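You operate a simulated robot arm through the tools that you are given. There is no shell and no other tool.

You run a simulated two-armed robot. Do the job below in one go: nothing can be reset, and whatever is moved stays where it is left.

## Task
Cancel STORE, pull zoom and shape down, and centre both blue knobs.
Fine: One press of STORE cancels it; the other faders and buttons stay.

It is judged by the outcome, as a careful person would: the job done as asked, and still so three seconds after it is handed in. It fails if anything else is knocked over, pushed out of place, dropped, spilled or broken.

## Robot
Two 7-joint arms with two-finger parallel grippers on one trunk that stands fixed in place. Base frame: the origin is at the foot of the trunk, x ahead of it, y to its left, z up; the work surface is at about z = 840. Lengths are in mm, angles in degrees, forces in N, time in s.
The left shoulder is at [77, 182, 1062], the right one opposite. With the tool pointing down near the work surface each hand reaches from about 300 to 760 mm from the base axis, measured 20 degrees to its own side. Payload 3.91 kg a hand.
Tool frame (each hand has its own): the origin (TCP) lies between the finger pads and is the grasp point; the fingertips stand 30 mm ahead of it; z points along the fingers, y is the line along which they close. Largest opening 110 mm; finger width 20, thickness 10; the body of the gripper, 48 by 112 mm, starts 55 mm behind the TCP.
Orientation is told as [roll, pitch, yaw] about the base's x, y, z axes, in that order, counted from this pose: with the fingers straight down and closing along the base's y, the tool's x points along the base's -x, its y along +y and its z along -z.

## Interface
- The arms move only by the tool play_rows. It takes "left_deltas", "right_deltas" or both (then of equal length, played together; a hand with none holds still); each is a list of rows, each an object of numbers (a shift or turn left out is 0, a gripper value left out holds the last): "x", "y", "z": the shift along the tool's x, y, z in cm; "wx", "wy", "wz": the turn, a rotation vector about the tool's x, y, z in degrees. In form: [{"x": .., "y": .., "z": .., "wx": .., "wy": .., "wz": ..}, ...]. A call has 1 to 20 rows; each row shifts and turns the commanded pose from where the row before left it, along the tool's axes as they then stand. "left_hand" and "right_hand" are, for a hand that has rows, the opening, from 0 (shut) to 1 (fully open), set as the call begins (left out, the last holds). Rows are played at 5 a second. More than 50 mm and 8.6 degrees between two rows, or a gripper value outside its range, and nothing of the call is played. Where a pose cannot be reached the arm comes as near as it can. A force on the tool above 40 N (or 10 N above the force at the start of the call, whichever is more), or a blocked arm, ends the call early, and 0.2 s more pass. The fingers move at their own pace (about 72 mm/s each) and stop on an object; they squeeze with about 42 N. The grip force told is the motor's: it shows also when the fingers shut on nothing. Time passes only in rows, and 0.2 s behind the last, so rows that do not move let the fingers close. The reply holds the time, the measured pose of the TCP, the force on the tool along the base axes, the opening and the grip force, in the units named above and with some noise, with the torque about the TCP (base axes, N m) and any sound that the robot's microphone picked up, and new pictures: "show" is both (left out), scene, wrist or none (wrist: the cameras of the hands that moved).
- Cameras (640 x 400 px; columns grow to the right, rows downward): "scene" is now at [227, 19, 1256]; the picture's right is [0.21, -0.98, 0.00], its down [-0.50, -0.11, -0.86] and it looks along [0.84, 0.18, -0.51] (base axes); focal length 214 px, centre (320, 200). "left" rides on the left gripper at [72, -17, -103] in its tool frame; the picture's right is [0.23, 0.97, 0.00], its down [-0.76, 0.18, -0.62] and it looks along [-0.61, 0.14, 0.78] (tool axes); focal length 222 px, centre (320, 200). "right" rides on the right gripper at [72, 17, -103] in its tool frame; the picture's right is [-0.23, 0.97, 0.00], its down [-0.76, -0.18, -0.62] and it looks along [-0.61, -0.14, 0.78] (tool axes); focal length 222 px, centre (320, 200). There is no depth. A picture from a camera that has moved, and an enlarged one, comes with that camera's place and axes in the base frame and with its lens.
- lift_body(by): slides the trunk up (or, below 0, down) by that many mm; the arms and the scene camera ride with it, the base frame stays. It gives what a move gives, with no picture.
- head_to(pan, tilt): turns the head with the scene camera to pan (to the left, within 80 degrees either way) and tilt (down, from -29 to 69), counted from straight ahead of the robot. It gives what a move gives, and a new picture of the scene camera.
- inspect(camera, box): a new picture of the part [left, top, right, bottom] of that camera's present view, enlarged. It takes no simulated time.
- job_done(): hands the job in; it is judged then, once.

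Places have to be worked out from the pictures, the camera data and where the tool is seen. Open the grippers and draw the arms clear of the work before you hand the job in, unless the task says otherwise.

The tools are called after "Emit:" by a JSON object that holds its "fn" and its "kwargs". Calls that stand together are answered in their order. play_rows: Moves the arms, as the interface text tells. Its arguments: {"type":"object","properties":{"left_deltas":{"type":"array","items":{"type":"object","properties":{"x":{"type":"number"},"y":{"type":"number"},"z":{"type":"number"},"wx":{"type":"number"},"wy":{"type":"number"},"wz":{"type":"number"}}}},"left_hand":{"type":"number"},"right_deltas":{"type":"array","items":{"type":"object","properties":{"x":{"type":"number"},"y":{"type":"number"},"z":{"type":"number"},"wx":{"type":"number"},"wy":{"type":"number"},"wz":{"type":"number"}}}},"right_hand":{"type":"number"},"show":{"type":"string","enum":["both","scene","wrist","none"]}},"required":[]} The other tools are called the same way: lift_body (by) slides the trunk up or down; head_to (pan, tilt) turns the head that bears the scene camera; inspect (camera, box) takes an enlarged picture of a part of a camera's view; job_done () hands the job in.

At the start:

```text
time: 0.0
left_ee_pos: [383.5, 315.6, 1144.5]
left_ee_rot: [0.0, 0.0, 0.0]
left_ft_force: [-1.1, -0.2, 0.0]
left_torque: [0.01, -0.01, 0.03]
left_opening: 110.1
left_gripper_force: 0.1
right_ee_pos: [497.4, -24.8, 1153.2]
right_ee_rot: [0.0, -0.1, -0.1]
right_ft_force: [0.1, 0.2, -0.1]
right_torque: [0.04, -0.02, 0.01]
right_opening: 109.8
right_gripper_force: 0.0
trunk travel left (down, up): [-325.0, 189.0]
head pan, tilt: [12.4, 30.7]
```

scene: 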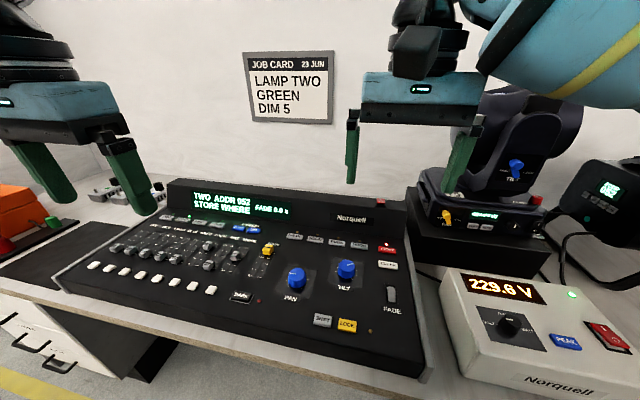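
right: 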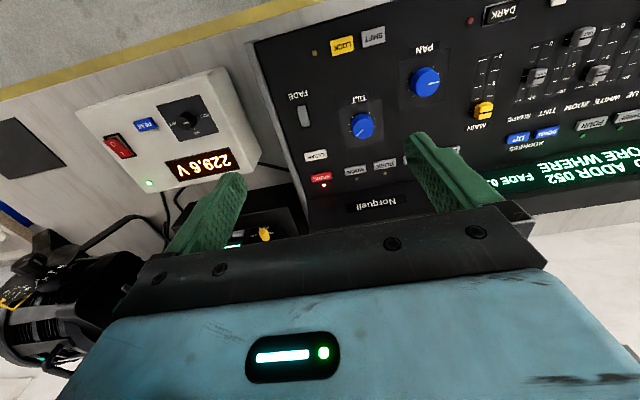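
left: 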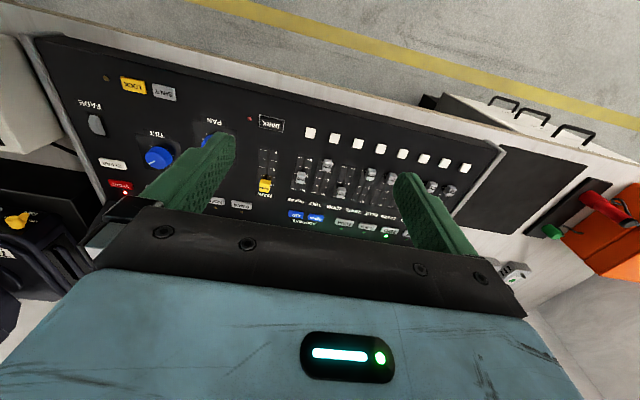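

I'll look closer at the console before moving anything: the labels of the faders, the knobs and the STORE button.

Emit:
{"fn": "inspect", "kwargs": {"camera": "scene", "box": [80, 200, 280, 325]}}

Emit:
{"fn": "inspect", "kwargs": {"camera": "scene", "box": [240, 200, 440, 350]}}

Emit:
{"fn": "inspect", "kwargs": {"camera": "left", "box": [240, 100, 500, 260]}}

Emit:
{"fn": "inspect", "kwargs": {"camera": "right", "box": [280, 0, 640, 225]}}

```text
3.20 times, centred on (180, 262) of scene
camera zoom: at [227.0, 19.0, 1256.0], right [0.21, -0.98, 0.0], down [-0.5, -0.11, -0.86], along [0.84, 0.18, -0.51], focal length 686 px, centre (768, 0)
```

zoom: 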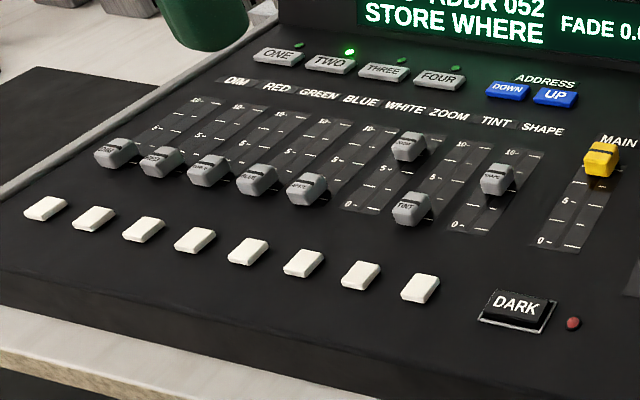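

```text
2.67 times, centred on (340, 275) of scene
camera zoom: at [227.0, 19.0, 1256.0], right [0.21, -0.98, 0.0], down [-0.5, -0.11, -0.86], along [0.84, 0.18, -0.51], focal length 572 px, centre (267, 0)
```

zoom: 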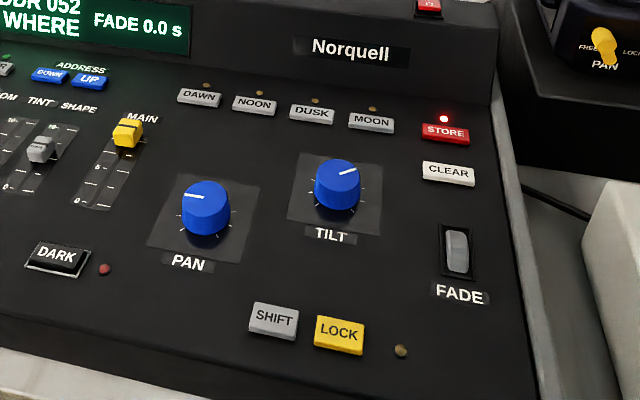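

```text
2.46 times, centred on (370, 180) of left
camera zoom: at [311.0, 298.7, 1248.8], right [-0.23, 0.97, 0.0], down [0.76, 0.18, 0.62], along [0.61, 0.14, -0.78], focal length 547 px, centre (197, 249)
```

zoom: 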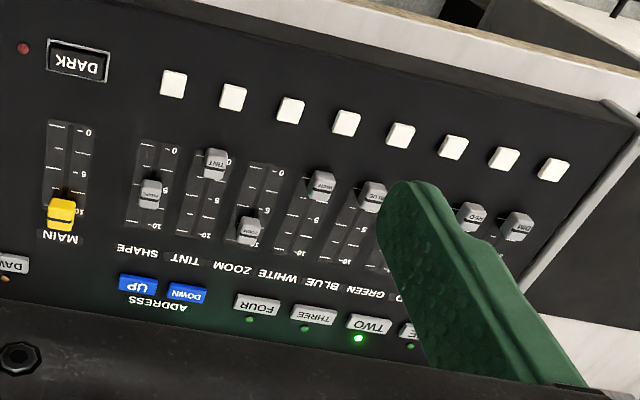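

```text
1.78 times, centred on (460, 112) of right
camera zoom: at [425.0, -8.8, 1256.0], right [0.23, 0.97, 0.0], down [0.76, -0.18, 0.62], along [0.61, -0.14, -0.78], focal length 395 px, centre (71, 356)
```

zoom: 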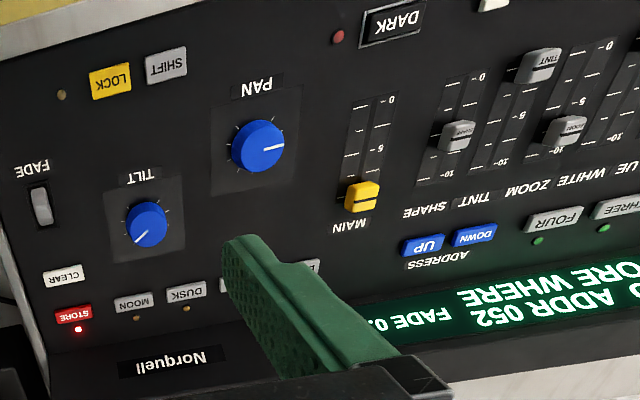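

The cross-bearings put the panel almost level (z≈845) and square to the base: STORE at about (681, -64), TILT at (589, 34), ZOOM cap at (587, 409). I shut the right hand and carry it to a high hover near STORE to check this from closer.

Emit:
{"fn": "play_rows", "kwargs": {"right_deltas": [{"x": -2.5, "y": -0.6, "z": 1.5}, {"x": -3.0, "y": -0.7, "z": 2.5}, {"x": -3.0, "y": -0.7, "z": 2.5}, {"x": -3.0, "y": -0.7, "z": 2.5}, {"x": -3.0, "y": -0.7, "z": 2.5}, {"x": -2.0, "y": -0.5, "z": 2.0}], "right_hand": 0, "show": "both"}}

```text
time: 1.4
left_ee_pos: [383.5, 315.9, 1145.1]
left_ee_rot: [0.0, 0.2, 0.0]
left_ft_force: [-0.1, 0.1, -0.3]
left_torque: [0.01, 0.0, -0.01]
left_opening: 110.2
left_gripper_force: 0.1
right_ee_pos: [663.4, -65.8, 1018.6]
right_ee_rot: [0.0, -0.1, 0.1]
right_ft_force: [-0.9, 0.2, -0.2]
right_torque: [-0.01, 0.01, -0.02]
right_opening: 0.1
right_gripper_force: 37.6
trunk travel left (down, up): [-325.0, 189.0]
head pan, tilt: [12.4, 30.7]
camera scene: at [227.3, 19.0, 1255.9], right [0.21, -0.98, 0.0], down [-0.5, -0.11, -0.86], along [0.84, 0.18, -0.51], focal length 214 px, centre (320, 200)
camera right: at [591.1, -48.8, 1121.8], right [0.23, 0.97, 0.0], down [0.76, -0.18, 0.62], along [0.61, -0.14, -0.78], focal length 222 px, centre (320, 200)
```

scene: 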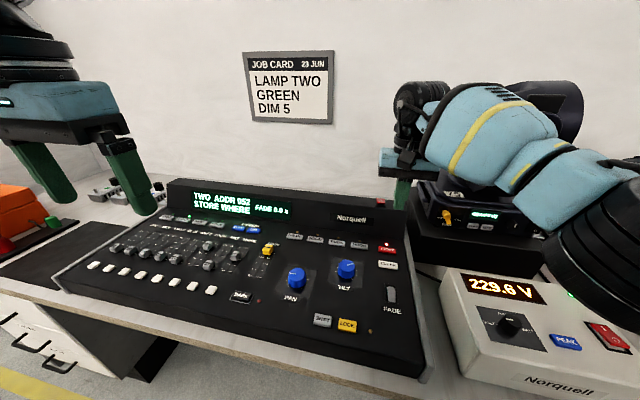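
right: 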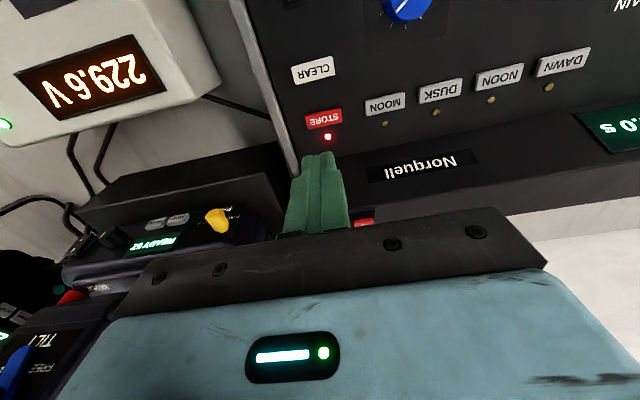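

STORE now works out at about (683, -64) from the closer view, with the shut fingers nearly over it and the fixture and hood clear. I go straight above it and down to about 20 mm over the button.

Emit:
{"fn": "play_rows", "kwargs": {"right_deltas": [{"x": -1.0, "y": 0.1, "z": 2.5}, {"x": -1.0, "y": 0.1, "z": 2.5}, {"z": 2.5}, {"z": 2.5}, {"z": 1.5}, {"z": 1.0}], "right_hand": 0, "show": "both"}}

```text
time: 2.8
left_ee_pos: [384.9, 314.8, 1144.3]
left_ee_rot: [0.0, 0.0, 0.0]
left_ft_force: [0.0, -0.4, -0.3]
left_torque: [-0.02, 0.01, -0.01]
left_opening: 109.9
left_gripper_force: 0.0
right_ee_pos: [683.7, -63.7, 892.6]
right_ee_rot: [0.0, -0.1, -0.2]
right_ft_force: [0.0, 0.1, -0.3]
right_torque: [0.0, 0.03, 0.01]
right_opening: 0.0
right_gripper_force: 37.3
trunk travel left (down, up): [-325.0, 189.0]
head pan, tilt: [12.4, 30.7]
camera scene: at [227.0, 19.2, 1256.0], right [0.21, -0.98, 0.0], down [-0.5, -0.11, -0.86], along [0.84, 0.18, -0.51], focal length 214 px, centre (320, 200)
camera right: at [610.3, -47.2, 996.1], right [0.23, 0.97, 0.0], down [0.76, -0.18, 0.62], along [0.61, -0.14, -0.78], focal length 222 px, centre (320, 200)
```

scene: 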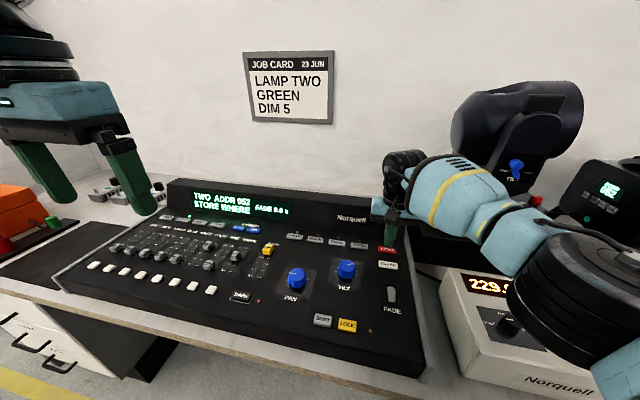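
right: 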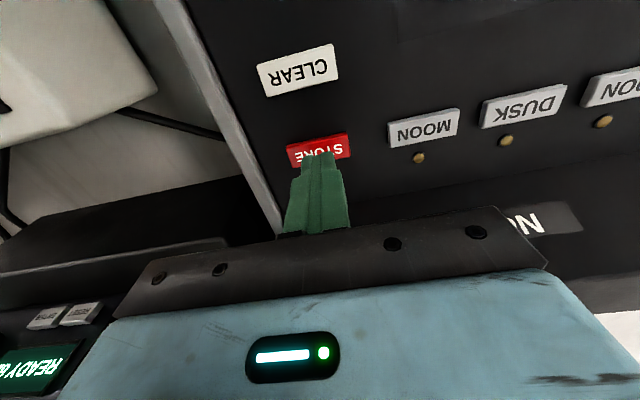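

The fingertip stands right over STORE (tip about z 862) with no contact force. I lower in small steps and watch the force.

Emit:
{"fn": "play_rows", "kwargs": {"right_deltas": [{"z": 0.4}, {"z": 0.4}, {"z": 0.3}], "right_hand": 0, "show": "wrist"}}

```text
time: 3.6
left_ee_pos: [384.1, 315.7, 1144.9]
left_ee_rot: [0.1, 0.1, 0.0]
left_ft_force: [0.8, -0.1, -0.3]
left_torque: [0.01, -0.01, 0.0]
left_opening: 110.1
left_gripper_force: 0.0
right_ee_pos: [682.6, -62.7, 882.3]
right_ee_rot: [-0.1, -0.2, -0.1]
right_ft_force: [-0.2, 0.3, -0.7]
right_torque: [-0.03, 0.01, 0.04]
right_opening: 0.0
right_gripper_force: 37.9
trunk travel left (down, up): [-325.0, 189.0]
head pan, tilt: [12.4, 30.7]
camera right: at [610.1, -46.5, 985.7], right [0.23, 0.97, 0.0], down [0.76, -0.18, 0.62], along [0.61, -0.14, -0.78], focal length 222 px, centre (320, 200)
```

right: 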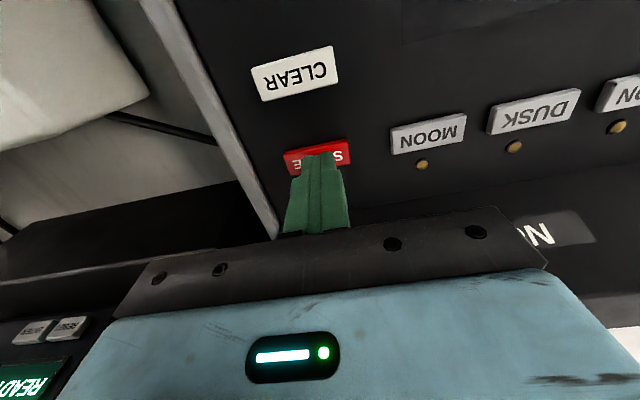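

Tip at about z 852, still free. I go on down a few millimetres at a time.

Emit:
{"fn": "play_rows", "kwargs": {"right_deltas": [{"z": 0.15}, {"z": 0.15}], "right_hand": 0, "show": "none"}}

```text
time: 4.2
left_ee_pos: [383.6, 316.1, 1145.7]
left_ee_rot: [0.0, 0.0, -0.1]
left_ft_force: [0.6, 0.3, -0.1]
left_torque: [0.0, 0.01, 0.01]
left_opening: 110.2
left_gripper_force: 0.1
right_ee_pos: [683.7, -62.7, 877.9]
right_ee_rot: [0.0, -0.1, 0.1]
right_ft_force: [0.3, -0.5, -0.6]
right_torque: [0.03, -0.02, -0.02]
right_opening: 0.0
right_gripper_force: 37.7
trunk travel left (down, up): [-325.0, 189.0]
head pan, tilt: [12.4, 30.7]
```

No contact yet at tip z≈848; another 2 mm.

Emit:
{"fn": "play_rows", "kwargs": {"right_deltas": [{"z": 0.1}, {"z": 0.1}], "right_hand": 0, "show": "wrist"}}

```text
time: 4.8
left_ee_pos: [383.8, 315.5, 1144.6]
left_ee_rot: [0.0, -0.1, -0.1]
left_ft_force: [0.1, -0.5, -0.4]
left_torque: [-0.02, 0.01, -0.05]
left_opening: 109.8
left_gripper_force: 0.0
right_ee_pos: [683.9, -62.9, 876.2]
right_ee_rot: [0.1, -0.2, -0.1]
right_ft_force: [0.0, -0.3, 0.0]
right_torque: [0.01, 0.05, 0.0]
right_opening: 0.0
right_gripper_force: 37.3
trunk travel left (down, up): [-325.0, 189.0]
head pan, tilt: [12.4, 30.7]
camera right: at [610.0, -46.4, 980.3], right [0.23, 0.97, 0.0], down [0.76, -0.18, 0.62], along [0.61, -0.14, -0.78], focal length 222 px, centre (320, 200)
```

right: 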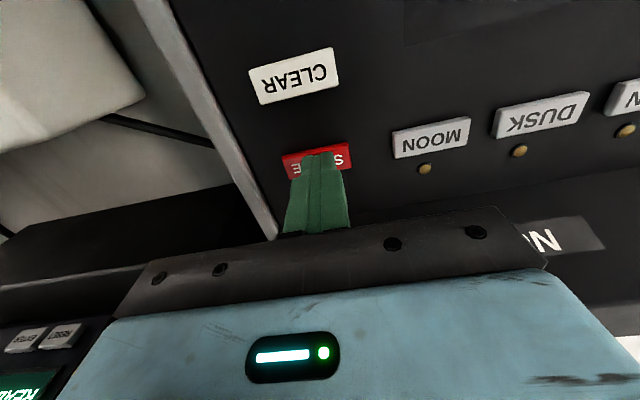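

Still free at tip z≈846, and the tip sits on the middle of the red button in the picture. I go on down 3 mm.

Emit:
{"fn": "play_rows", "kwargs": {"right_deltas": [{"z": 0.1}, {"z": 0.1}, {"z": 0.1}], "right_hand": 0, "show": "none"}}

```text
time: 5.6
left_ee_pos: [384.0, 315.5, 1145.7]
left_ee_rot: [0.0, -0.1, 0.0]
left_ft_force: [-0.7, 0.5, -0.9]
left_torque: [-0.02, 0.01, -0.01]
left_opening: 110.1
left_gripper_force: 0.1
right_ee_pos: [683.0, -63.5, 874.1]
right_ee_rot: [0.0, 0.0, -0.1]
right_ft_force: [1.9, 0.1, 3.5]
right_torque: [-0.01, -0.03, -0.03]
right_opening: 0.2
right_gripper_force: 38.5
trunk travel left (down, up): [-325.0, 189.0]
head pan, tilt: [12.4, 30.7]
heard: click
```

A click was heard at about 3.5 N: the button went down once. I lift straight off now and check the lamp and display.

Emit:
{"fn": "play_rows", "kwargs": {"right_deltas": [{"z": -1.0}, {"z": -2.0}, {"z": -3.0}, {"x": 2.0, "z": -3.0}], "right_hand": 0, "show": "both"}}

Emit:
{"fn": "inspect", "kwargs": {"camera": "scene", "box": [160, 170, 420, 290]}}

```text
time: 6.6
left_ee_pos: [383.6, 314.3, 1146.8]
left_ee_rot: [0.0, -0.1, 0.0]
left_ft_force: [-0.7, -1.1, 0.0]
left_torque: [0.01, 0.0, -0.04]
left_opening: 109.6
left_gripper_force: 0.1
right_ee_pos: [663.6, -63.0, 962.6]
right_ee_rot: [0.0, -0.1, -0.1]
right_ft_force: [0.4, -0.8, 0.9]
right_torque: [0.02, -0.01, 0.01]
right_opening: 0.1
right_gripper_force: 37.9
trunk travel left (down, up): [-325.0, 189.0]
head pan, tilt: [12.4, 30.7]
camera scene: at [226.4, 18.2, 1256.2], right [0.21, -0.98, 0.0], down [-0.5, -0.11, -0.86], along [0.84, 0.18, -0.51], focal length 214 px, centre (320, 200)
camera right: at [590.2, -45.8, 1067.6], right [0.23, 0.97, 0.0], down [0.76, -0.18, 0.62], along [0.61, -0.14, -0.78], focal length 222 px, centre (320, 200)
```

scene: 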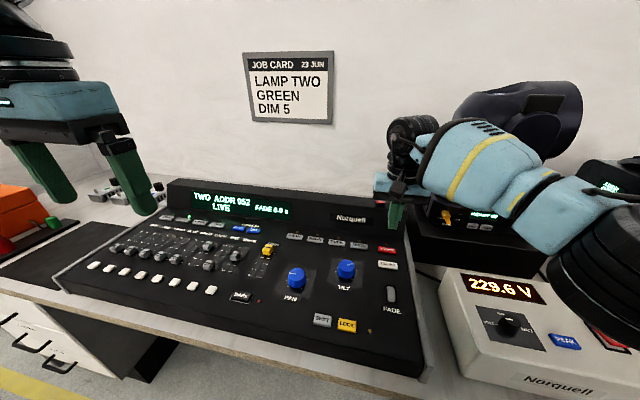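
right: 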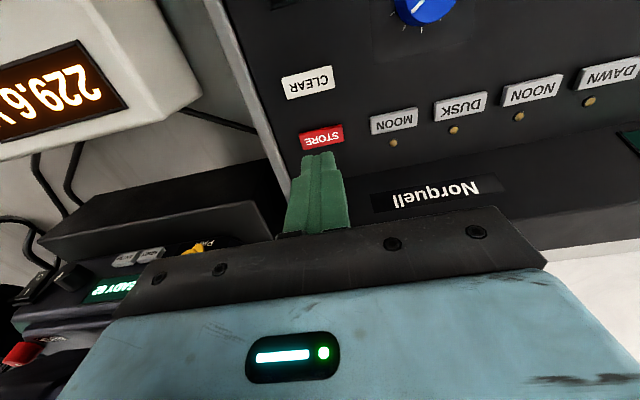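

```text
2.46 times, centred on (290, 230) of scene
camera zoom: at [226.4, 18.2, 1256.2], right [0.21, -0.98, 0.0], down [-0.5, -0.11, -0.86], along [0.84, 0.18, -0.51], focal length 528 px, centre (394, 126)
```

zoom: 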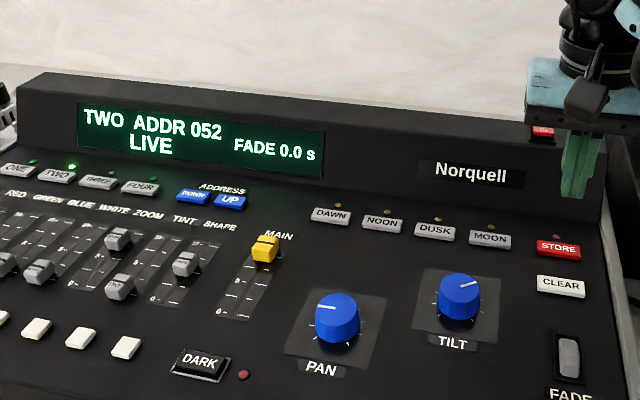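

STORE's lamp is out and the display reads LIVE, so that part is done. Next I carry the right hand over the TILT knob with the fingers partly open, to see its pointer from above.

Emit:
{"fn": "play_rows", "kwargs": {"right_deltas": [{"x": 1.0, "y": 1.6, "z": -2.2}, {"x": 2.5, "y": 2.5}, {"x": 2.5, "y": 2.5}, {"x": 2.4, "y": 3.0}, {}], "right_hand": 0.62, "show": "both"}}

Emit:
{"fn": "inspect", "kwargs": {"camera": "right", "box": [220, 60, 480, 220]}}

```text
time: 7.8
left_ee_pos: [384.2, 315.2, 1145.6]
left_ee_rot: [-0.1, 0.0, 0.0]
left_ft_force: [-0.3, -0.4, -0.2]
left_torque: [0.04, -0.03, -0.02]
left_opening: 110.0
left_gripper_force: 0.2
right_ee_pos: [579.5, 32.5, 986.7]
right_ee_rot: [0.0, 0.0, -0.1]
right_ft_force: [0.1, 0.6, -0.3]
right_torque: [-0.02, 0.01, -0.05]
right_opening: 68.2
right_gripper_force: 0.1
trunk travel left (down, up): [-325.0, 189.0]
head pan, tilt: [12.4, 30.7]
camera scene: at [227.1, 18.6, 1256.0], right [0.21, -0.98, 0.0], down [-0.5, -0.11, -0.86], along [0.84, 0.18, -0.51], focal length 214 px, centre (320, 200)
camera right: at [507.0, 49.8, 1090.3], right [0.23, 0.97, 0.0], down [0.76, -0.18, 0.62], along [0.61, -0.14, -0.78], focal length 222 px, centre (320, 200)
```

scene: 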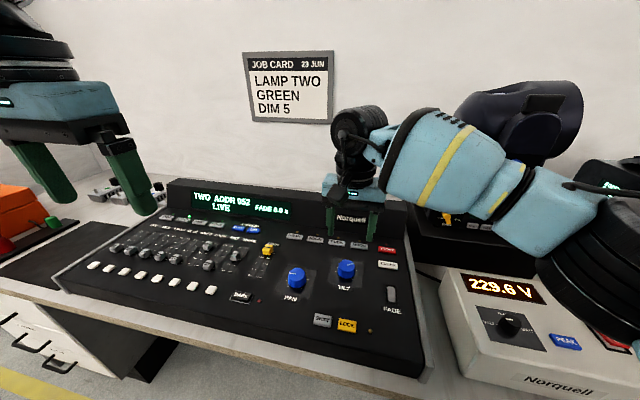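
right: 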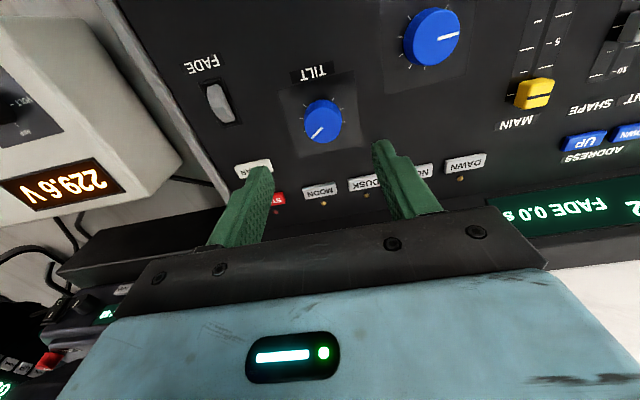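

```text
2.46 times, centred on (350, 140) of right
camera zoom: at [507.0, 49.8, 1090.3], right [0.23, 0.97, 0.0], down [0.76, -0.18, 0.62], along [0.61, -0.14, -0.78], focal length 547 px, centre (246, 348)
```

zoom: 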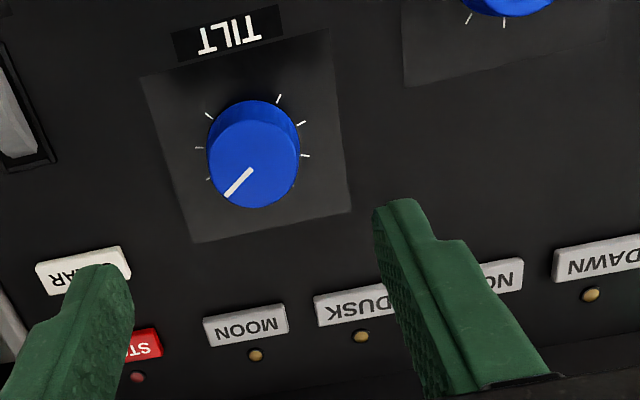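

TILT's knob is about 38 mm across with its top near z 871 and its centre at about (584, 35); its pointer stands roughly 53° clockwise of straight-up. I move over its centre, pre-turn the hand 26° clockwise, and stop above it to check the centring.

Emit:
{"fn": "play_rows", "kwargs": {"right_deltas": [{"x": -0.45, "y": 0.25, "z": 2.0}, {"z": 2.0}, {"wz": 6.5}, {"wz": 6.5}, {"wz": 6.5}, {"wz": 6.5}], "right_hand": 0.62, "show": "both"}}

Emit:
{"fn": "inspect", "kwargs": {"camera": "right", "box": [220, 60, 480, 220]}}

```text
time: 9.2
left_ee_pos: [383.5, 315.1, 1144.7]
left_ee_rot: [0.0, 0.0, 0.1]
left_ft_force: [0.3, -0.3, 0.6]
left_torque: [0.01, 0.0, -0.01]
left_opening: 109.6
left_gripper_force: 0.1
right_ee_pos: [584.3, 35.7, 946.0]
right_ee_rot: [0.1, -0.1, -26.2]
right_ft_force: [0.1, -0.4, -0.3]
right_torque: [0.04, -0.01, 0.0]
right_opening: 68.4
right_gripper_force: 0.1
trunk travel left (down, up): [-325.0, 189.0]
head pan, tilt: [12.4, 30.7]
camera scene: at [227.0, 19.0, 1256.0], right [0.21, -0.98, 0.0], down [-0.5, -0.11, -0.86], along [0.84, 0.18, -0.51], focal length 214 px, centre (320, 200)
camera right: at [525.7, 82.8, 1049.9], right [0.63, 0.77, 0.0], down [0.6, -0.5, 0.62], along [0.48, -0.39, -0.78], focal length 222 px, centre (320, 200)
```

scene: 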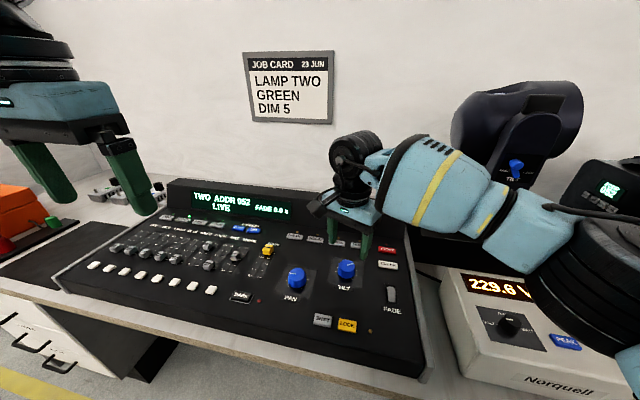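
right: 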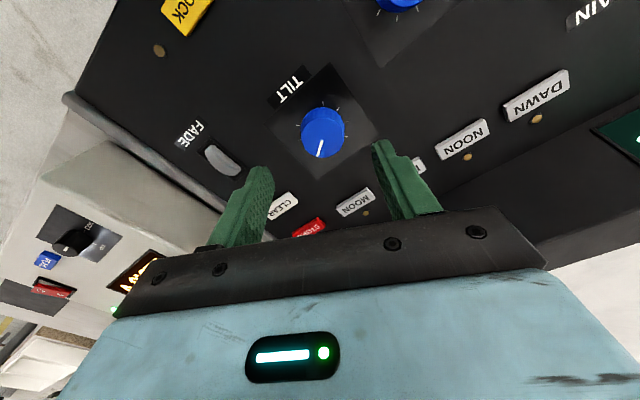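

```text
2.46 times, centred on (350, 140) of right
camera zoom: at [525.7, 82.8, 1049.9], right [0.63, 0.77, 0.0], down [0.6, -0.5, 0.62], along [0.48, -0.39, -0.78], focal length 547 px, centre (246, 348)
```

zoom: 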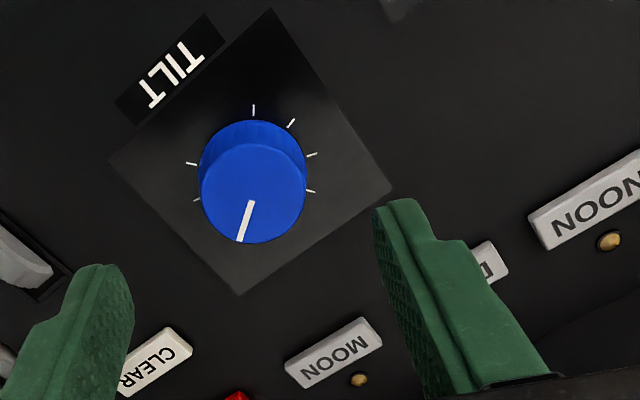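

From the two wrist views and the scene view the TILT axis sits near (587.5, 36) with its top around z 866. I shift onto it and go down 45 mm to look again before straddling it.

Emit:
{"fn": "play_rows", "kwargs": {"right_deltas": [{"x": -0.27, "y": 0.17, "z": 1.5}, {"z": 1.5}, {"z": 1.5}, {}], "right_hand": 0.62, "show": "wrist"}}

Emit:
{"fn": "inspect", "kwargs": {"camera": "right", "box": [220, 60, 480, 220]}}

```text
time: 10.2
left_ee_pos: [384.8, 316.8, 1145.0]
left_ee_rot: [0.0, -0.1, 0.0]
left_ft_force: [0.5, 0.1, 0.7]
left_torque: [0.02, 0.02, 0.04]
left_opening: 110.3
left_gripper_force: 0.0
right_ee_pos: [587.0, 36.4, 900.2]
right_ee_rot: [0.0, -0.1, -26.1]
right_ft_force: [0.1, 0.1, 0.6]
right_torque: [-0.02, 0.0, -0.03]
right_opening: 67.9
right_gripper_force: 0.1
trunk travel left (down, up): [-325.0, 189.0]
head pan, tilt: [12.4, 30.7]
camera right: at [528.4, 83.3, 1003.6], right [0.63, 0.78, 0.0], down [0.61, -0.49, 0.62], along [0.48, -0.39, -0.78], focal length 222 px, centre (320, 200)
```

right: 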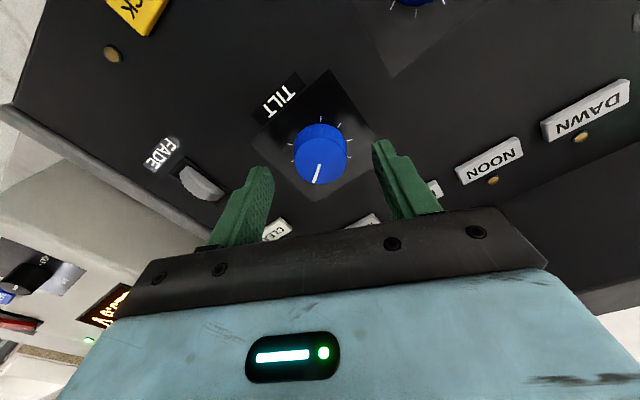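

```text
2.46 times, centred on (350, 140) of right
camera zoom: at [528.4, 83.3, 1003.6], right [0.63, 0.78, 0.0], down [0.61, -0.49, 0.62], along [0.48, -0.39, -0.78], focal length 547 px, centre (246, 348)
```

zoom: 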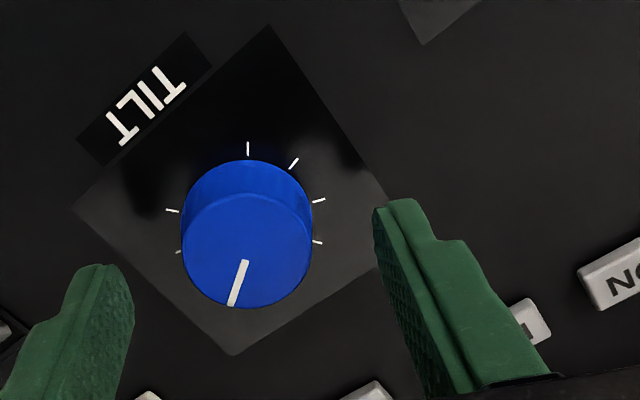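

The knob now sits centred between the fingers within about a millimetre. I lower the hand around it with the tips kept a few millimetres above the panel.

Emit:
{"fn": "play_rows", "kwargs": {"right_deltas": [{"y": 0.05, "z": 0.8}, {"z": 0.8}, {"z": 0.6}], "right_hand": 0.62, "show": "both"}}

```text
time: 11.0
left_ee_pos: [382.9, 315.7, 1145.7]
left_ee_rot: [0.1, 0.0, 0.0]
left_ft_force: [0.3, -0.1, 0.3]
left_torque: [0.0, 0.02, 0.02]
left_opening: 109.9
left_gripper_force: 0.1
right_ee_pos: [586.5, 35.3, 879.1]
right_ee_rot: [-0.1, 0.0, -26.0]
right_ft_force: [-0.6, -0.3, -0.2]
right_torque: [0.03, 0.01, -0.01]
right_opening: 68.3
right_gripper_force: 0.1
trunk travel left (down, up): [-325.0, 189.0]
head pan, tilt: [12.4, 30.7]
camera scene: at [227.0, 19.0, 1256.0], right [0.21, -0.98, 0.0], down [-0.5, -0.11, -0.86], along [0.84, 0.18, -0.51], focal length 214 px, centre (320, 200)
camera right: at [528.7, 83.4, 981.9], right [0.63, 0.78, 0.0], down [0.61, -0.49, 0.62], along [0.48, -0.39, -0.78], focal length 222 px, centre (320, 200)
```

scene: 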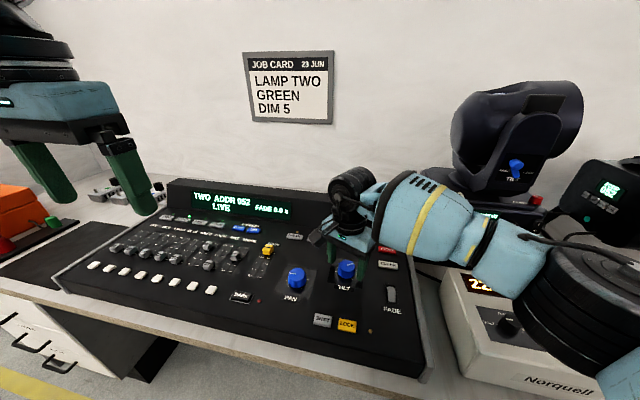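
right: 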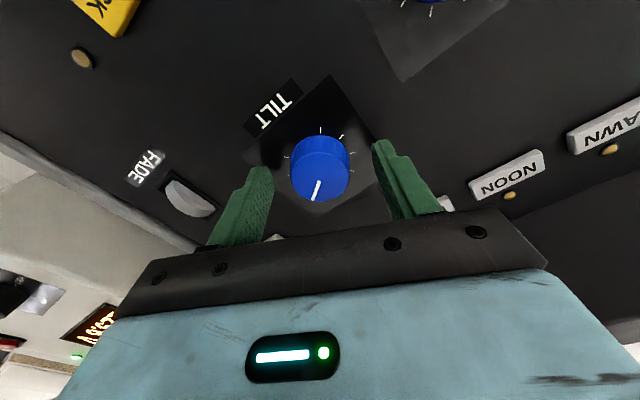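

Fingers straddle the knob with no contact. I close on it without moving and read the forces.

Emit:
{"fn": "play_rows", "kwargs": {"right_deltas": [{}, {}, {}], "right_hand": 0.0, "show": "wrist"}}

Emit:
{"fn": "inspect", "kwargs": {"camera": "right", "box": [220, 80, 480, 240]}}

```text
time: 11.8
left_ee_pos: [384.1, 313.9, 1145.0]
left_ee_rot: [0.0, -0.2, 0.0]
left_ft_force: [-0.3, 0.7, 0.1]
left_torque: [0.02, 0.03, 0.01]
left_opening: 110.0
left_gripper_force: 0.1
right_ee_pos: [587.2, 35.8, 878.2]
right_ee_rot: [0.1, 0.2, -26.0]
right_ft_force: [-4.4, -5.1, -0.8]
right_torque: [-0.23, 0.23, -0.04]
right_opening: 40.2
right_gripper_force: 45.4
trunk travel left (down, up): [-325.0, 189.0]
head pan, tilt: [12.4, 30.7]
camera right: at [528.4, 82.6, 981.9], right [0.63, 0.77, 0.0], down [0.61, -0.49, 0.62], along [0.48, -0.39, -0.78], focal length 222 px, centre (320, 200)
```

right: 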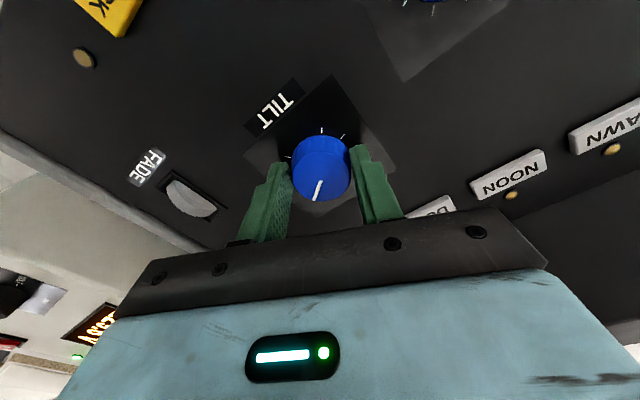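

```text
2.46 times, centred on (350, 160) of right
camera zoom: at [528.4, 82.6, 981.9], right [0.63, 0.77, 0.0], down [0.61, -0.49, 0.62], along [0.48, -0.39, -0.78], focal length 547 px, centre (246, 298)
```

zoom: 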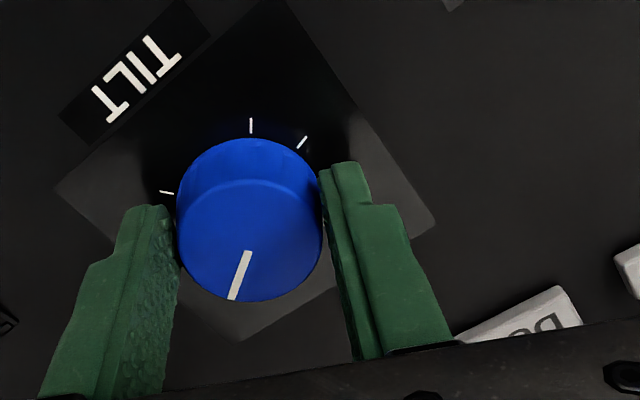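

TILT is held (40 mm across) with only a small sideways force. I ease the hand 0.5 mm back and turn it counter-clockwise by about 49° in steps, then look.

Emit:
{"fn": "play_rows", "kwargs": {"right_deltas": [{"y": -0.05}, {"wz": -7}, {"wz": -7}, {"wz": -7}, {"wz": -7}, {"wz": -7}, {"wz": -7}, {"wz": -7}, {}], "right_hand": 0.0, "show": "both"}}

Emit:
{"fn": "inspect", "kwargs": {"camera": "right", "box": [220, 80, 480, 240]}}

Emit:
{"fn": "inspect", "kwargs": {"camera": "scene", "box": [270, 220, 400, 300]}}

```text
time: 13.8
left_ee_pos: [383.6, 312.9, 1146.4]
left_ee_rot: [0.2, 0.0, 0.0]
left_ft_force: [-0.6, 0.0, -0.2]
left_torque: [-0.04, 0.0, 0.04]
left_opening: 110.0
left_gripper_force: 0.0
right_ee_pos: [586.8, 32.7, 878.1]
right_ee_rot: [-0.2, 0.2, 23.0]
right_ft_force: [-13.9, -26.2, -12.3]
right_torque: [-0.7, -0.02, -0.05]
right_opening: 40.1
right_gripper_force: 45.2
trunk travel left (down, up): [-325.0, 189.0]
head pan, tilt: [12.4, 30.7]
camera scene: at [226.5, 16.3, 1256.1], right [0.21, -0.98, 0.0], down [-0.5, -0.11, -0.86], along [0.84, 0.19, -0.51], focal length 214 px, centre (320, 200)
camera right: at [513.1, 20.1, 982.3], right [-0.17, 0.99, 0.0], down [0.77, 0.14, 0.62], along [0.61, 0.1, -0.78], focal length 222 px, centre (320, 200)
```

scene: 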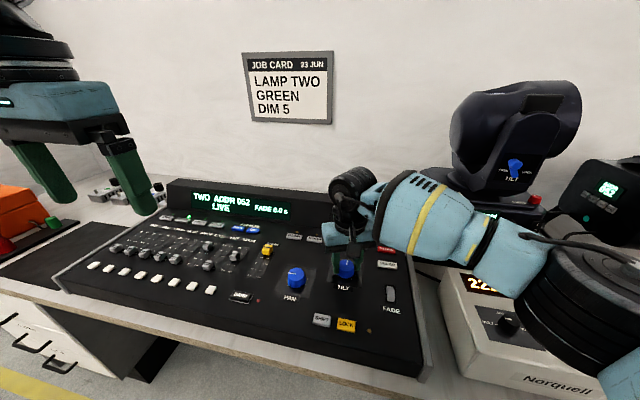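
right: 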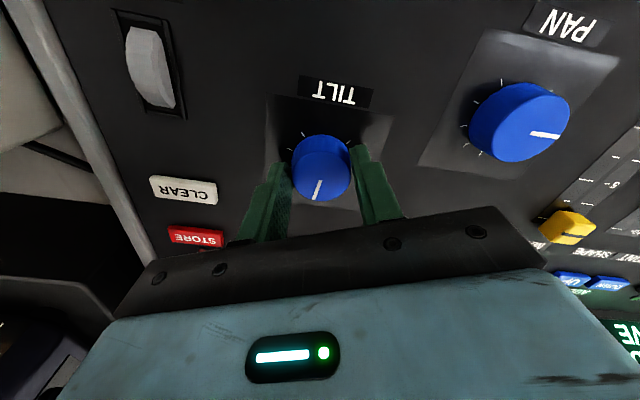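

```text
2.46 times, centred on (350, 160) of right
camera zoom: at [513.1, 20.1, 982.3], right [-0.17, 0.99, 0.0], down [0.77, 0.14, 0.62], along [0.61, 0.1, -0.78], focal length 547 px, centre (246, 298)
```

zoom: 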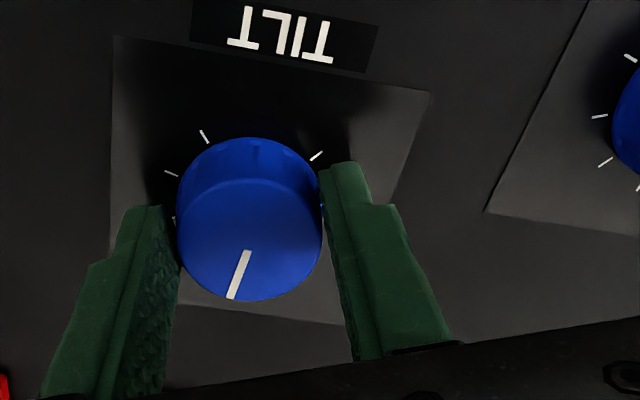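

```text
4.92 times, centred on (335, 260) of scene
camera zoom: at [226.5, 16.3, 1256.1], right [0.21, -0.98, 0.0], down [-0.5, -0.11, -0.86], along [0.84, 0.19, -0.51], focal length 1056 px, centre (246, -95)
```

zoom: 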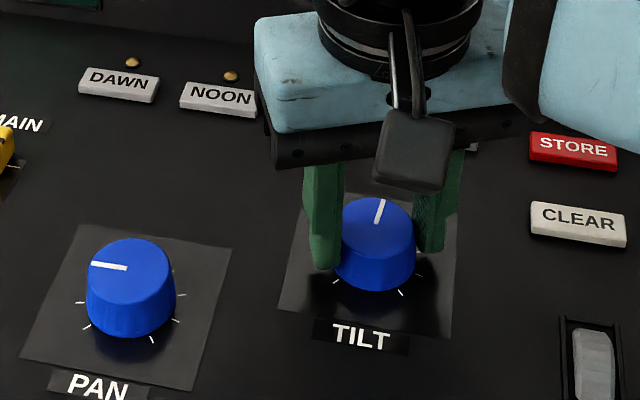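

The knob followed without slipping and its pointer now stands about 5° short of straight-up, but a sideways load of some 30 N has built up since the hand was slightly off the knob's axis. I open the fingers in place to shed it and look again.

Emit:
{"fn": "play_rows", "kwargs": {"right_deltas": [{}, {}, {}], "right_hand": 0.6, "show": "wrist"}}

Emit:
{"fn": "inspect", "kwargs": {"camera": "right", "box": [220, 80, 480, 240]}}

Emit:
{"fn": "inspect", "kwargs": {"camera": "scene", "box": [270, 220, 400, 300]}}

```text
time: 14.6
left_ee_pos: [383.1, 315.0, 1145.9]
left_ee_rot: [0.0, -0.1, 0.0]
left_ft_force: [0.0, 0.1, 0.1]
left_torque: [-0.01, 0.0, 0.02]
left_opening: 110.0
left_gripper_force: 0.1
right_ee_pos: [587.6, 36.2, 880.2]
right_ee_rot: [0.0, -0.2, 23.1]
right_ft_force: [0.2, -0.5, 0.2]
right_torque: [0.02, 0.01, 0.02]
right_opening: 66.1
right_gripper_force: 0.0
trunk travel left (down, up): [-325.0, 189.0]
head pan, tilt: [12.4, 30.7]
camera right: at [513.3, 23.5, 982.9], right [-0.17, 0.99, 0.0], down [0.77, 0.13, 0.62], along [0.62, 0.11, -0.78], focal length 222 px, centre (320, 200)
```

right: 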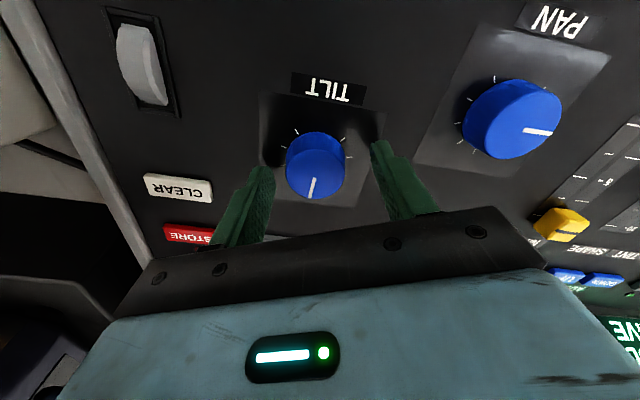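

```text
2.46 times, centred on (350, 160) of right
camera zoom: at [513.3, 23.5, 982.9], right [-0.17, 0.99, 0.0], down [0.77, 0.13, 0.62], along [0.62, 0.11, -0.78], focal length 547 px, centre (246, 298)
```

zoom: 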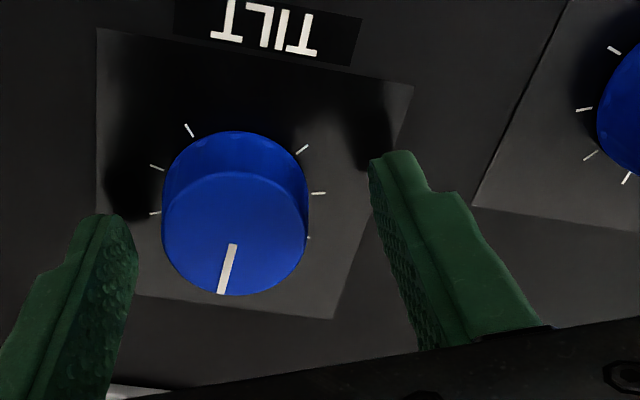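

```text
4.92 times, centred on (335, 260) of scene
camera zoom: at [226.9, 18.8, 1256.0], right [0.21, -0.98, 0.0], down [-0.5, -0.11, -0.86], along [0.84, 0.18, -0.51], focal length 1056 px, centre (246, -95)
```

zoom: 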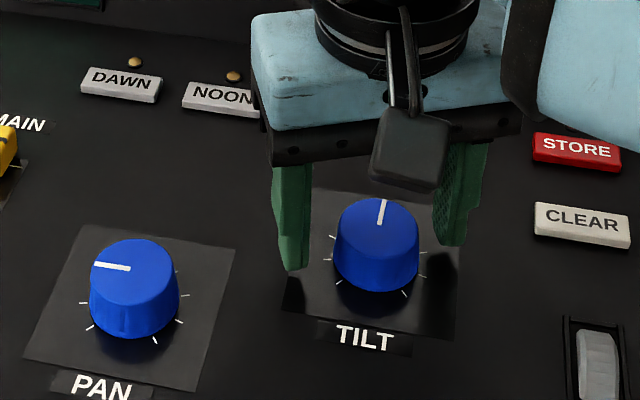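

Released, the load is gone and TILT's pointer now reads within about 2° of straight-up (it settled as I let go). I lift clear, square the hand and place its camera right above the knob for a true reading.

Emit:
{"fn": "play_rows", "kwargs": {"right_deltas": [{"z": -2.0}, {"z": -3.0}, {"z": -3.0}, {"wz": 7.7}, {"wz": 7.7}, {"wz": 7.6}, {"x": -3.7, "y": -0.9}, {"x": -3.7, "y": -1.0}, {}], "right_hand": 0.6, "show": "both"}}

Emit:
{"fn": "inspect", "kwargs": {"camera": "right", "box": [260, 0, 500, 150]}}

```text
time: 16.6
left_ee_pos: [382.8, 315.1, 1145.5]
left_ee_rot: [0.1, 0.0, -0.1]
left_ft_force: [0.3, -0.4, 0.5]
left_torque: [-0.02, 0.01, 0.0]
left_opening: 109.9
left_gripper_force: 0.1
right_ee_pos: [659.6, 2.2, 957.3]
right_ee_rot: [0.1, 0.2, -1.1]
right_ft_force: [-0.7, 0.5, 0.2]
right_torque: [-0.04, 0.02, -0.03]
right_opening: 66.1
right_gripper_force: 0.0
right hand out of reach, approached as far as the arm can: row 8
trunk travel left (down, up): [-325.0, 189.0]
head pan, tilt: [12.4, 30.7]
camera scene: at [227.0, 18.8, 1256.0], right [0.21, -0.98, 0.0], down [-0.5, -0.11, -0.86], along [0.84, 0.18, -0.51], focal length 214 px, centre (320, 200)
camera right: at [587.2, 20.0, 1060.6], right [0.25, 0.97, 0.0], down [0.76, -0.19, 0.62], along [0.6, -0.15, -0.78], focal length 222 px, centre (320, 200)
```

scene: 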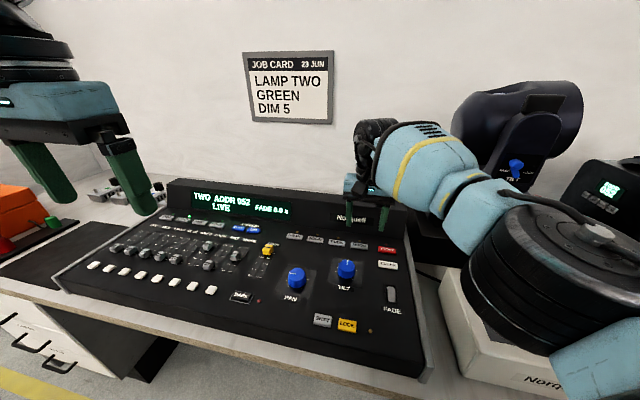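
right: 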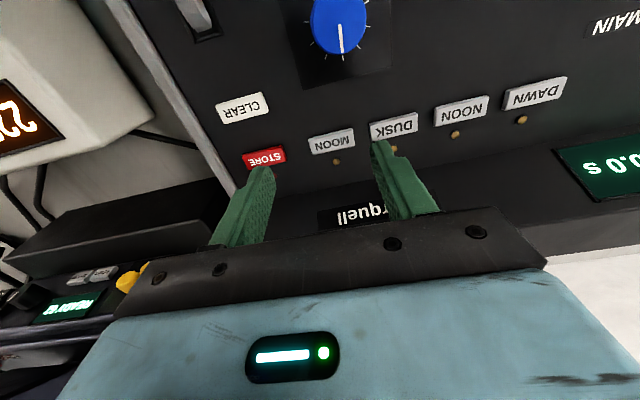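

```text
2.67 times, centred on (380, 75) of right
camera zoom: at [587.2, 20.0, 1060.6], right [0.25, 0.97, 0.0], down [0.76, -0.19, 0.62], along [0.6, -0.15, -0.78], focal length 592 px, centre (160, 533)
```

zoom: 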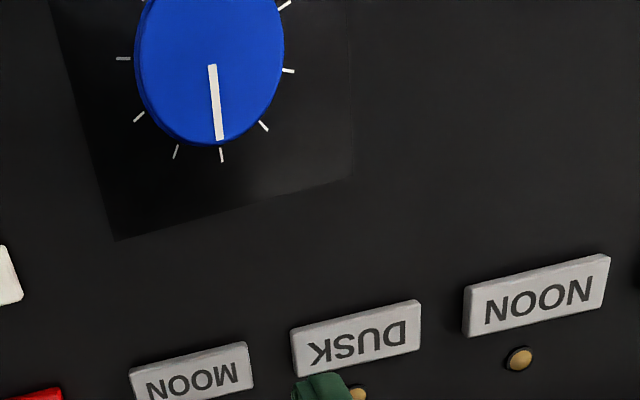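

Seen from nearly above, TILT's pointer lines up with the 12 o'clock tick to within about 2–3°. I draw the right arm back and out of the way, then will use the left arm for PAN and the faders.

Emit:
{"fn": "play_rows", "kwargs": {"right_deltas": [{"x": 1.5, "z": -3.0}, {"x": 2.5, "z": -3.0}, {"x": 3.0, "y": -1.5, "z": -2.5}, {"x": 3.0, "y": -2.0, "z": -2.5}, {"x": 3.0, "y": -2.0, "z": -2.0}, {"x": 3.0, "y": -2.0, "z": -1.5}], "right_hand": 0.6, "show": "scene"}}

```text
time: 18.0
left_ee_pos: [383.6, 315.2, 1144.6]
left_ee_rot: [0.1, -0.1, 0.0]
left_ft_force: [-0.1, -0.9, 0.1]
left_torque: [-0.04, -0.01, -0.01]
left_opening: 109.9
left_gripper_force: 0.0
right_ee_pos: [495.8, -61.1, 1103.5]
right_ee_rot: [0.0, -0.2, -0.1]
right_ft_force: [-0.1, -0.6, -0.3]
right_torque: [0.0, -0.02, 0.03]
right_opening: 65.8
right_gripper_force: 0.0
trunk travel left (down, up): [-325.0, 189.0]
head pan, tilt: [12.4, 30.7]
camera scene: at [226.4, 18.5, 1256.2], right [0.21, -0.98, 0.0], down [-0.5, -0.11, -0.86], along [0.84, 0.18, -0.51], focal length 214 px, centre (320, 200)
```

scene: 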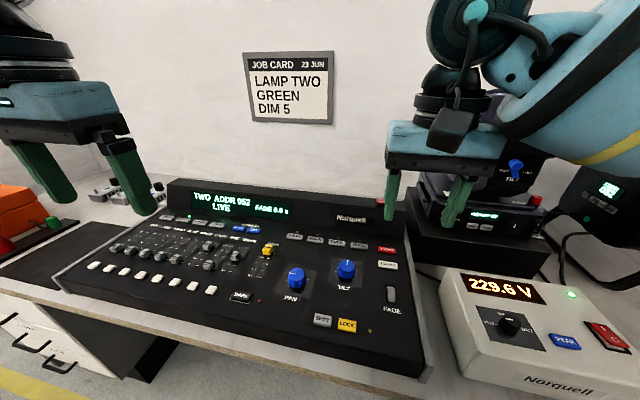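

The right arm is clear. Now I bring the left hand over so that its camera looks almost straight down on PAN.

Emit:
{"fn": "play_rows", "kwargs": {"left_deltas": [{"x": -2.5, "y": -1.7, "z": 1.0}, {"x": -2.5, "y": -1.8, "z": 1.5}, {"x": -2.6, "y": -1.8, "z": 1.7}, {"x": -2.6, "y": -1.8, "z": 2.0}, {"x": -2.6, "y": -1.8, "z": 2.0}, {"x": -2.6, "y": -1.8, "z": 2.0}, {"x": -2.6, "y": -1.8, "z": 2.0}, {"x": -2.5, "y": -1.7, "z": 2.0}, {"x": -2.45, "y": -1.56, "z": 1.8}], "left_hand": 0.6, "show": "both"}}

Emit:
{"fn": "inspect", "kwargs": {"camera": "left", "box": [200, 0, 440, 150]}}

```text
time: 20.0
left_ee_pos: [571.3, 193.4, 1015.4]
left_ee_rot: [0.0, -0.1, 0.0]
left_ft_force: [-0.3, -0.3, -0.7]
left_torque: [0.0, 0.0, 0.0]
left_opening: 66.0
left_gripper_force: 0.1
left hand out of reach, approached as far as the arm can: row 8, 9
right_ee_pos: [496.2, -60.5, 1100.5]
right_ee_rot: [0.0, 0.0, 0.1]
right_ft_force: [0.3, 0.0, -0.3]
right_torque: [-0.03, 0.03, 0.01]
right_opening: 66.1
right_gripper_force: 0.1
trunk travel left (down, up): [-325.0, 189.0]
head pan, tilt: [12.4, 30.7]
camera scene: at [227.7, 19.1, 1255.9], right [0.21, -0.98, 0.0], down [-0.5, -0.11, -0.86], along [0.84, 0.18, -0.51], focal length 214 px, centre (320, 200)
camera left: at [497.8, 176.8, 1119.7], right [-0.23, 0.97, 0.0], down [0.76, 0.18, 0.62], along [0.61, 0.14, -0.78], focal length 222 px, centre (320, 200)
```

scene: 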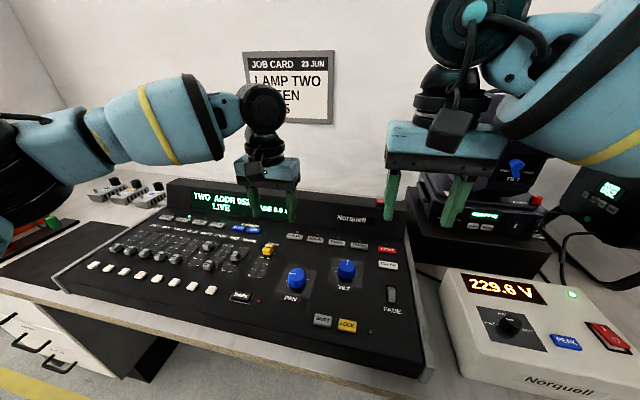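
left: 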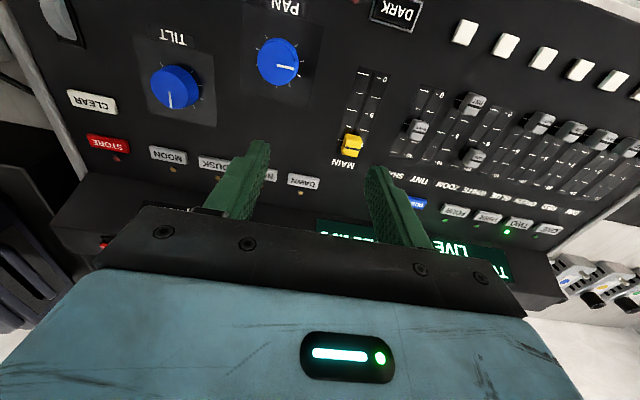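

```text
2.67 times, centred on (320, 75) of left
camera zoom: at [497.8, 176.8, 1119.7], right [-0.23, 0.97, 0.0], down [0.76, 0.18, 0.62], along [0.61, 0.14, -0.78], focal length 592 px, centre (320, 533)
```

zoom: 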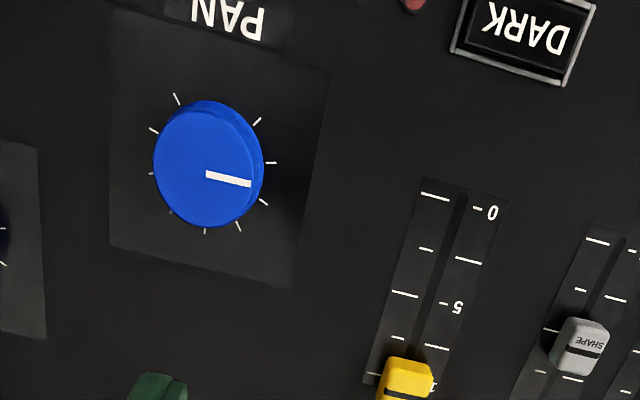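

PAN's axis comes out near (538, 141) with the pointer at about 93° to the left (9 o'clock). The left hand stopped short of that high, forward pose, so I bring it back and lower towards PAN and read where it really is.

Emit:
{"fn": "play_rows", "kwargs": {"left_deltas": [{"x": 2.5, "y": -0.5, "z": 1.5}, {"x": 2.5, "y": -0.5, "z": 1.5}, {"x": 2.45, "y": -0.65, "z": 1.5}, {}], "left_hand": 0.6, "show": "both"}}

```text
time: 21.0
left_ee_pos: [494.7, 178.9, 971.5]
left_ee_rot: [-0.1, 0.0, 0.2]
left_ft_force: [0.3, 0.0, -0.5]
left_torque: [0.01, 0.0, -0.04]
left_opening: 66.2
left_gripper_force: 0.1
right_ee_pos: [496.2, -60.3, 1102.8]
right_ee_rot: [0.0, 0.0, 0.0]
right_ft_force: [-0.4, -0.6, 0.2]
right_torque: [-0.02, 0.01, -0.01]
right_opening: 65.9
right_gripper_force: 0.2
trunk travel left (down, up): [-325.0, 189.0]
head pan, tilt: [12.4, 30.7]
camera scene: at [227.3, 19.1, 1255.9], right [0.21, -0.98, 0.0], down [-0.5, -0.11, -0.86], along [0.84, 0.18, -0.51], focal length 214 px, centre (320, 200)
camera left: at [421.5, 161.1, 1075.3], right [-0.23, 0.97, 0.0], down [0.76, 0.18, 0.62], along [0.61, 0.14, -0.78], focal length 222 px, centre (320, 200)
```

scene: 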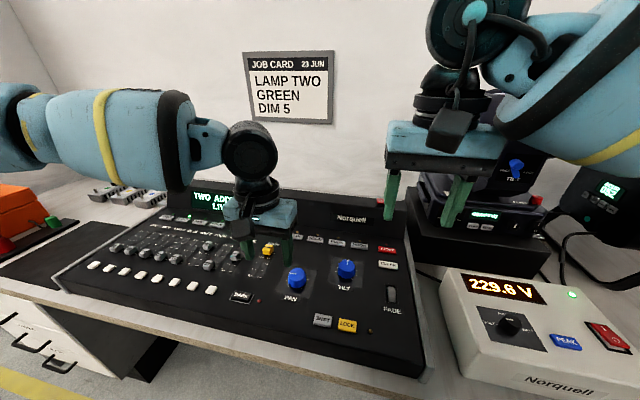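
left: 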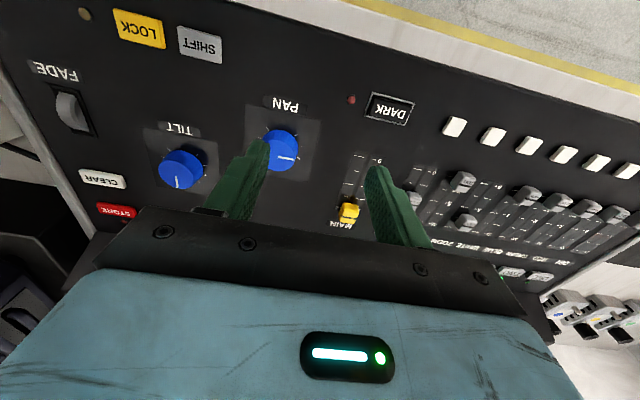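

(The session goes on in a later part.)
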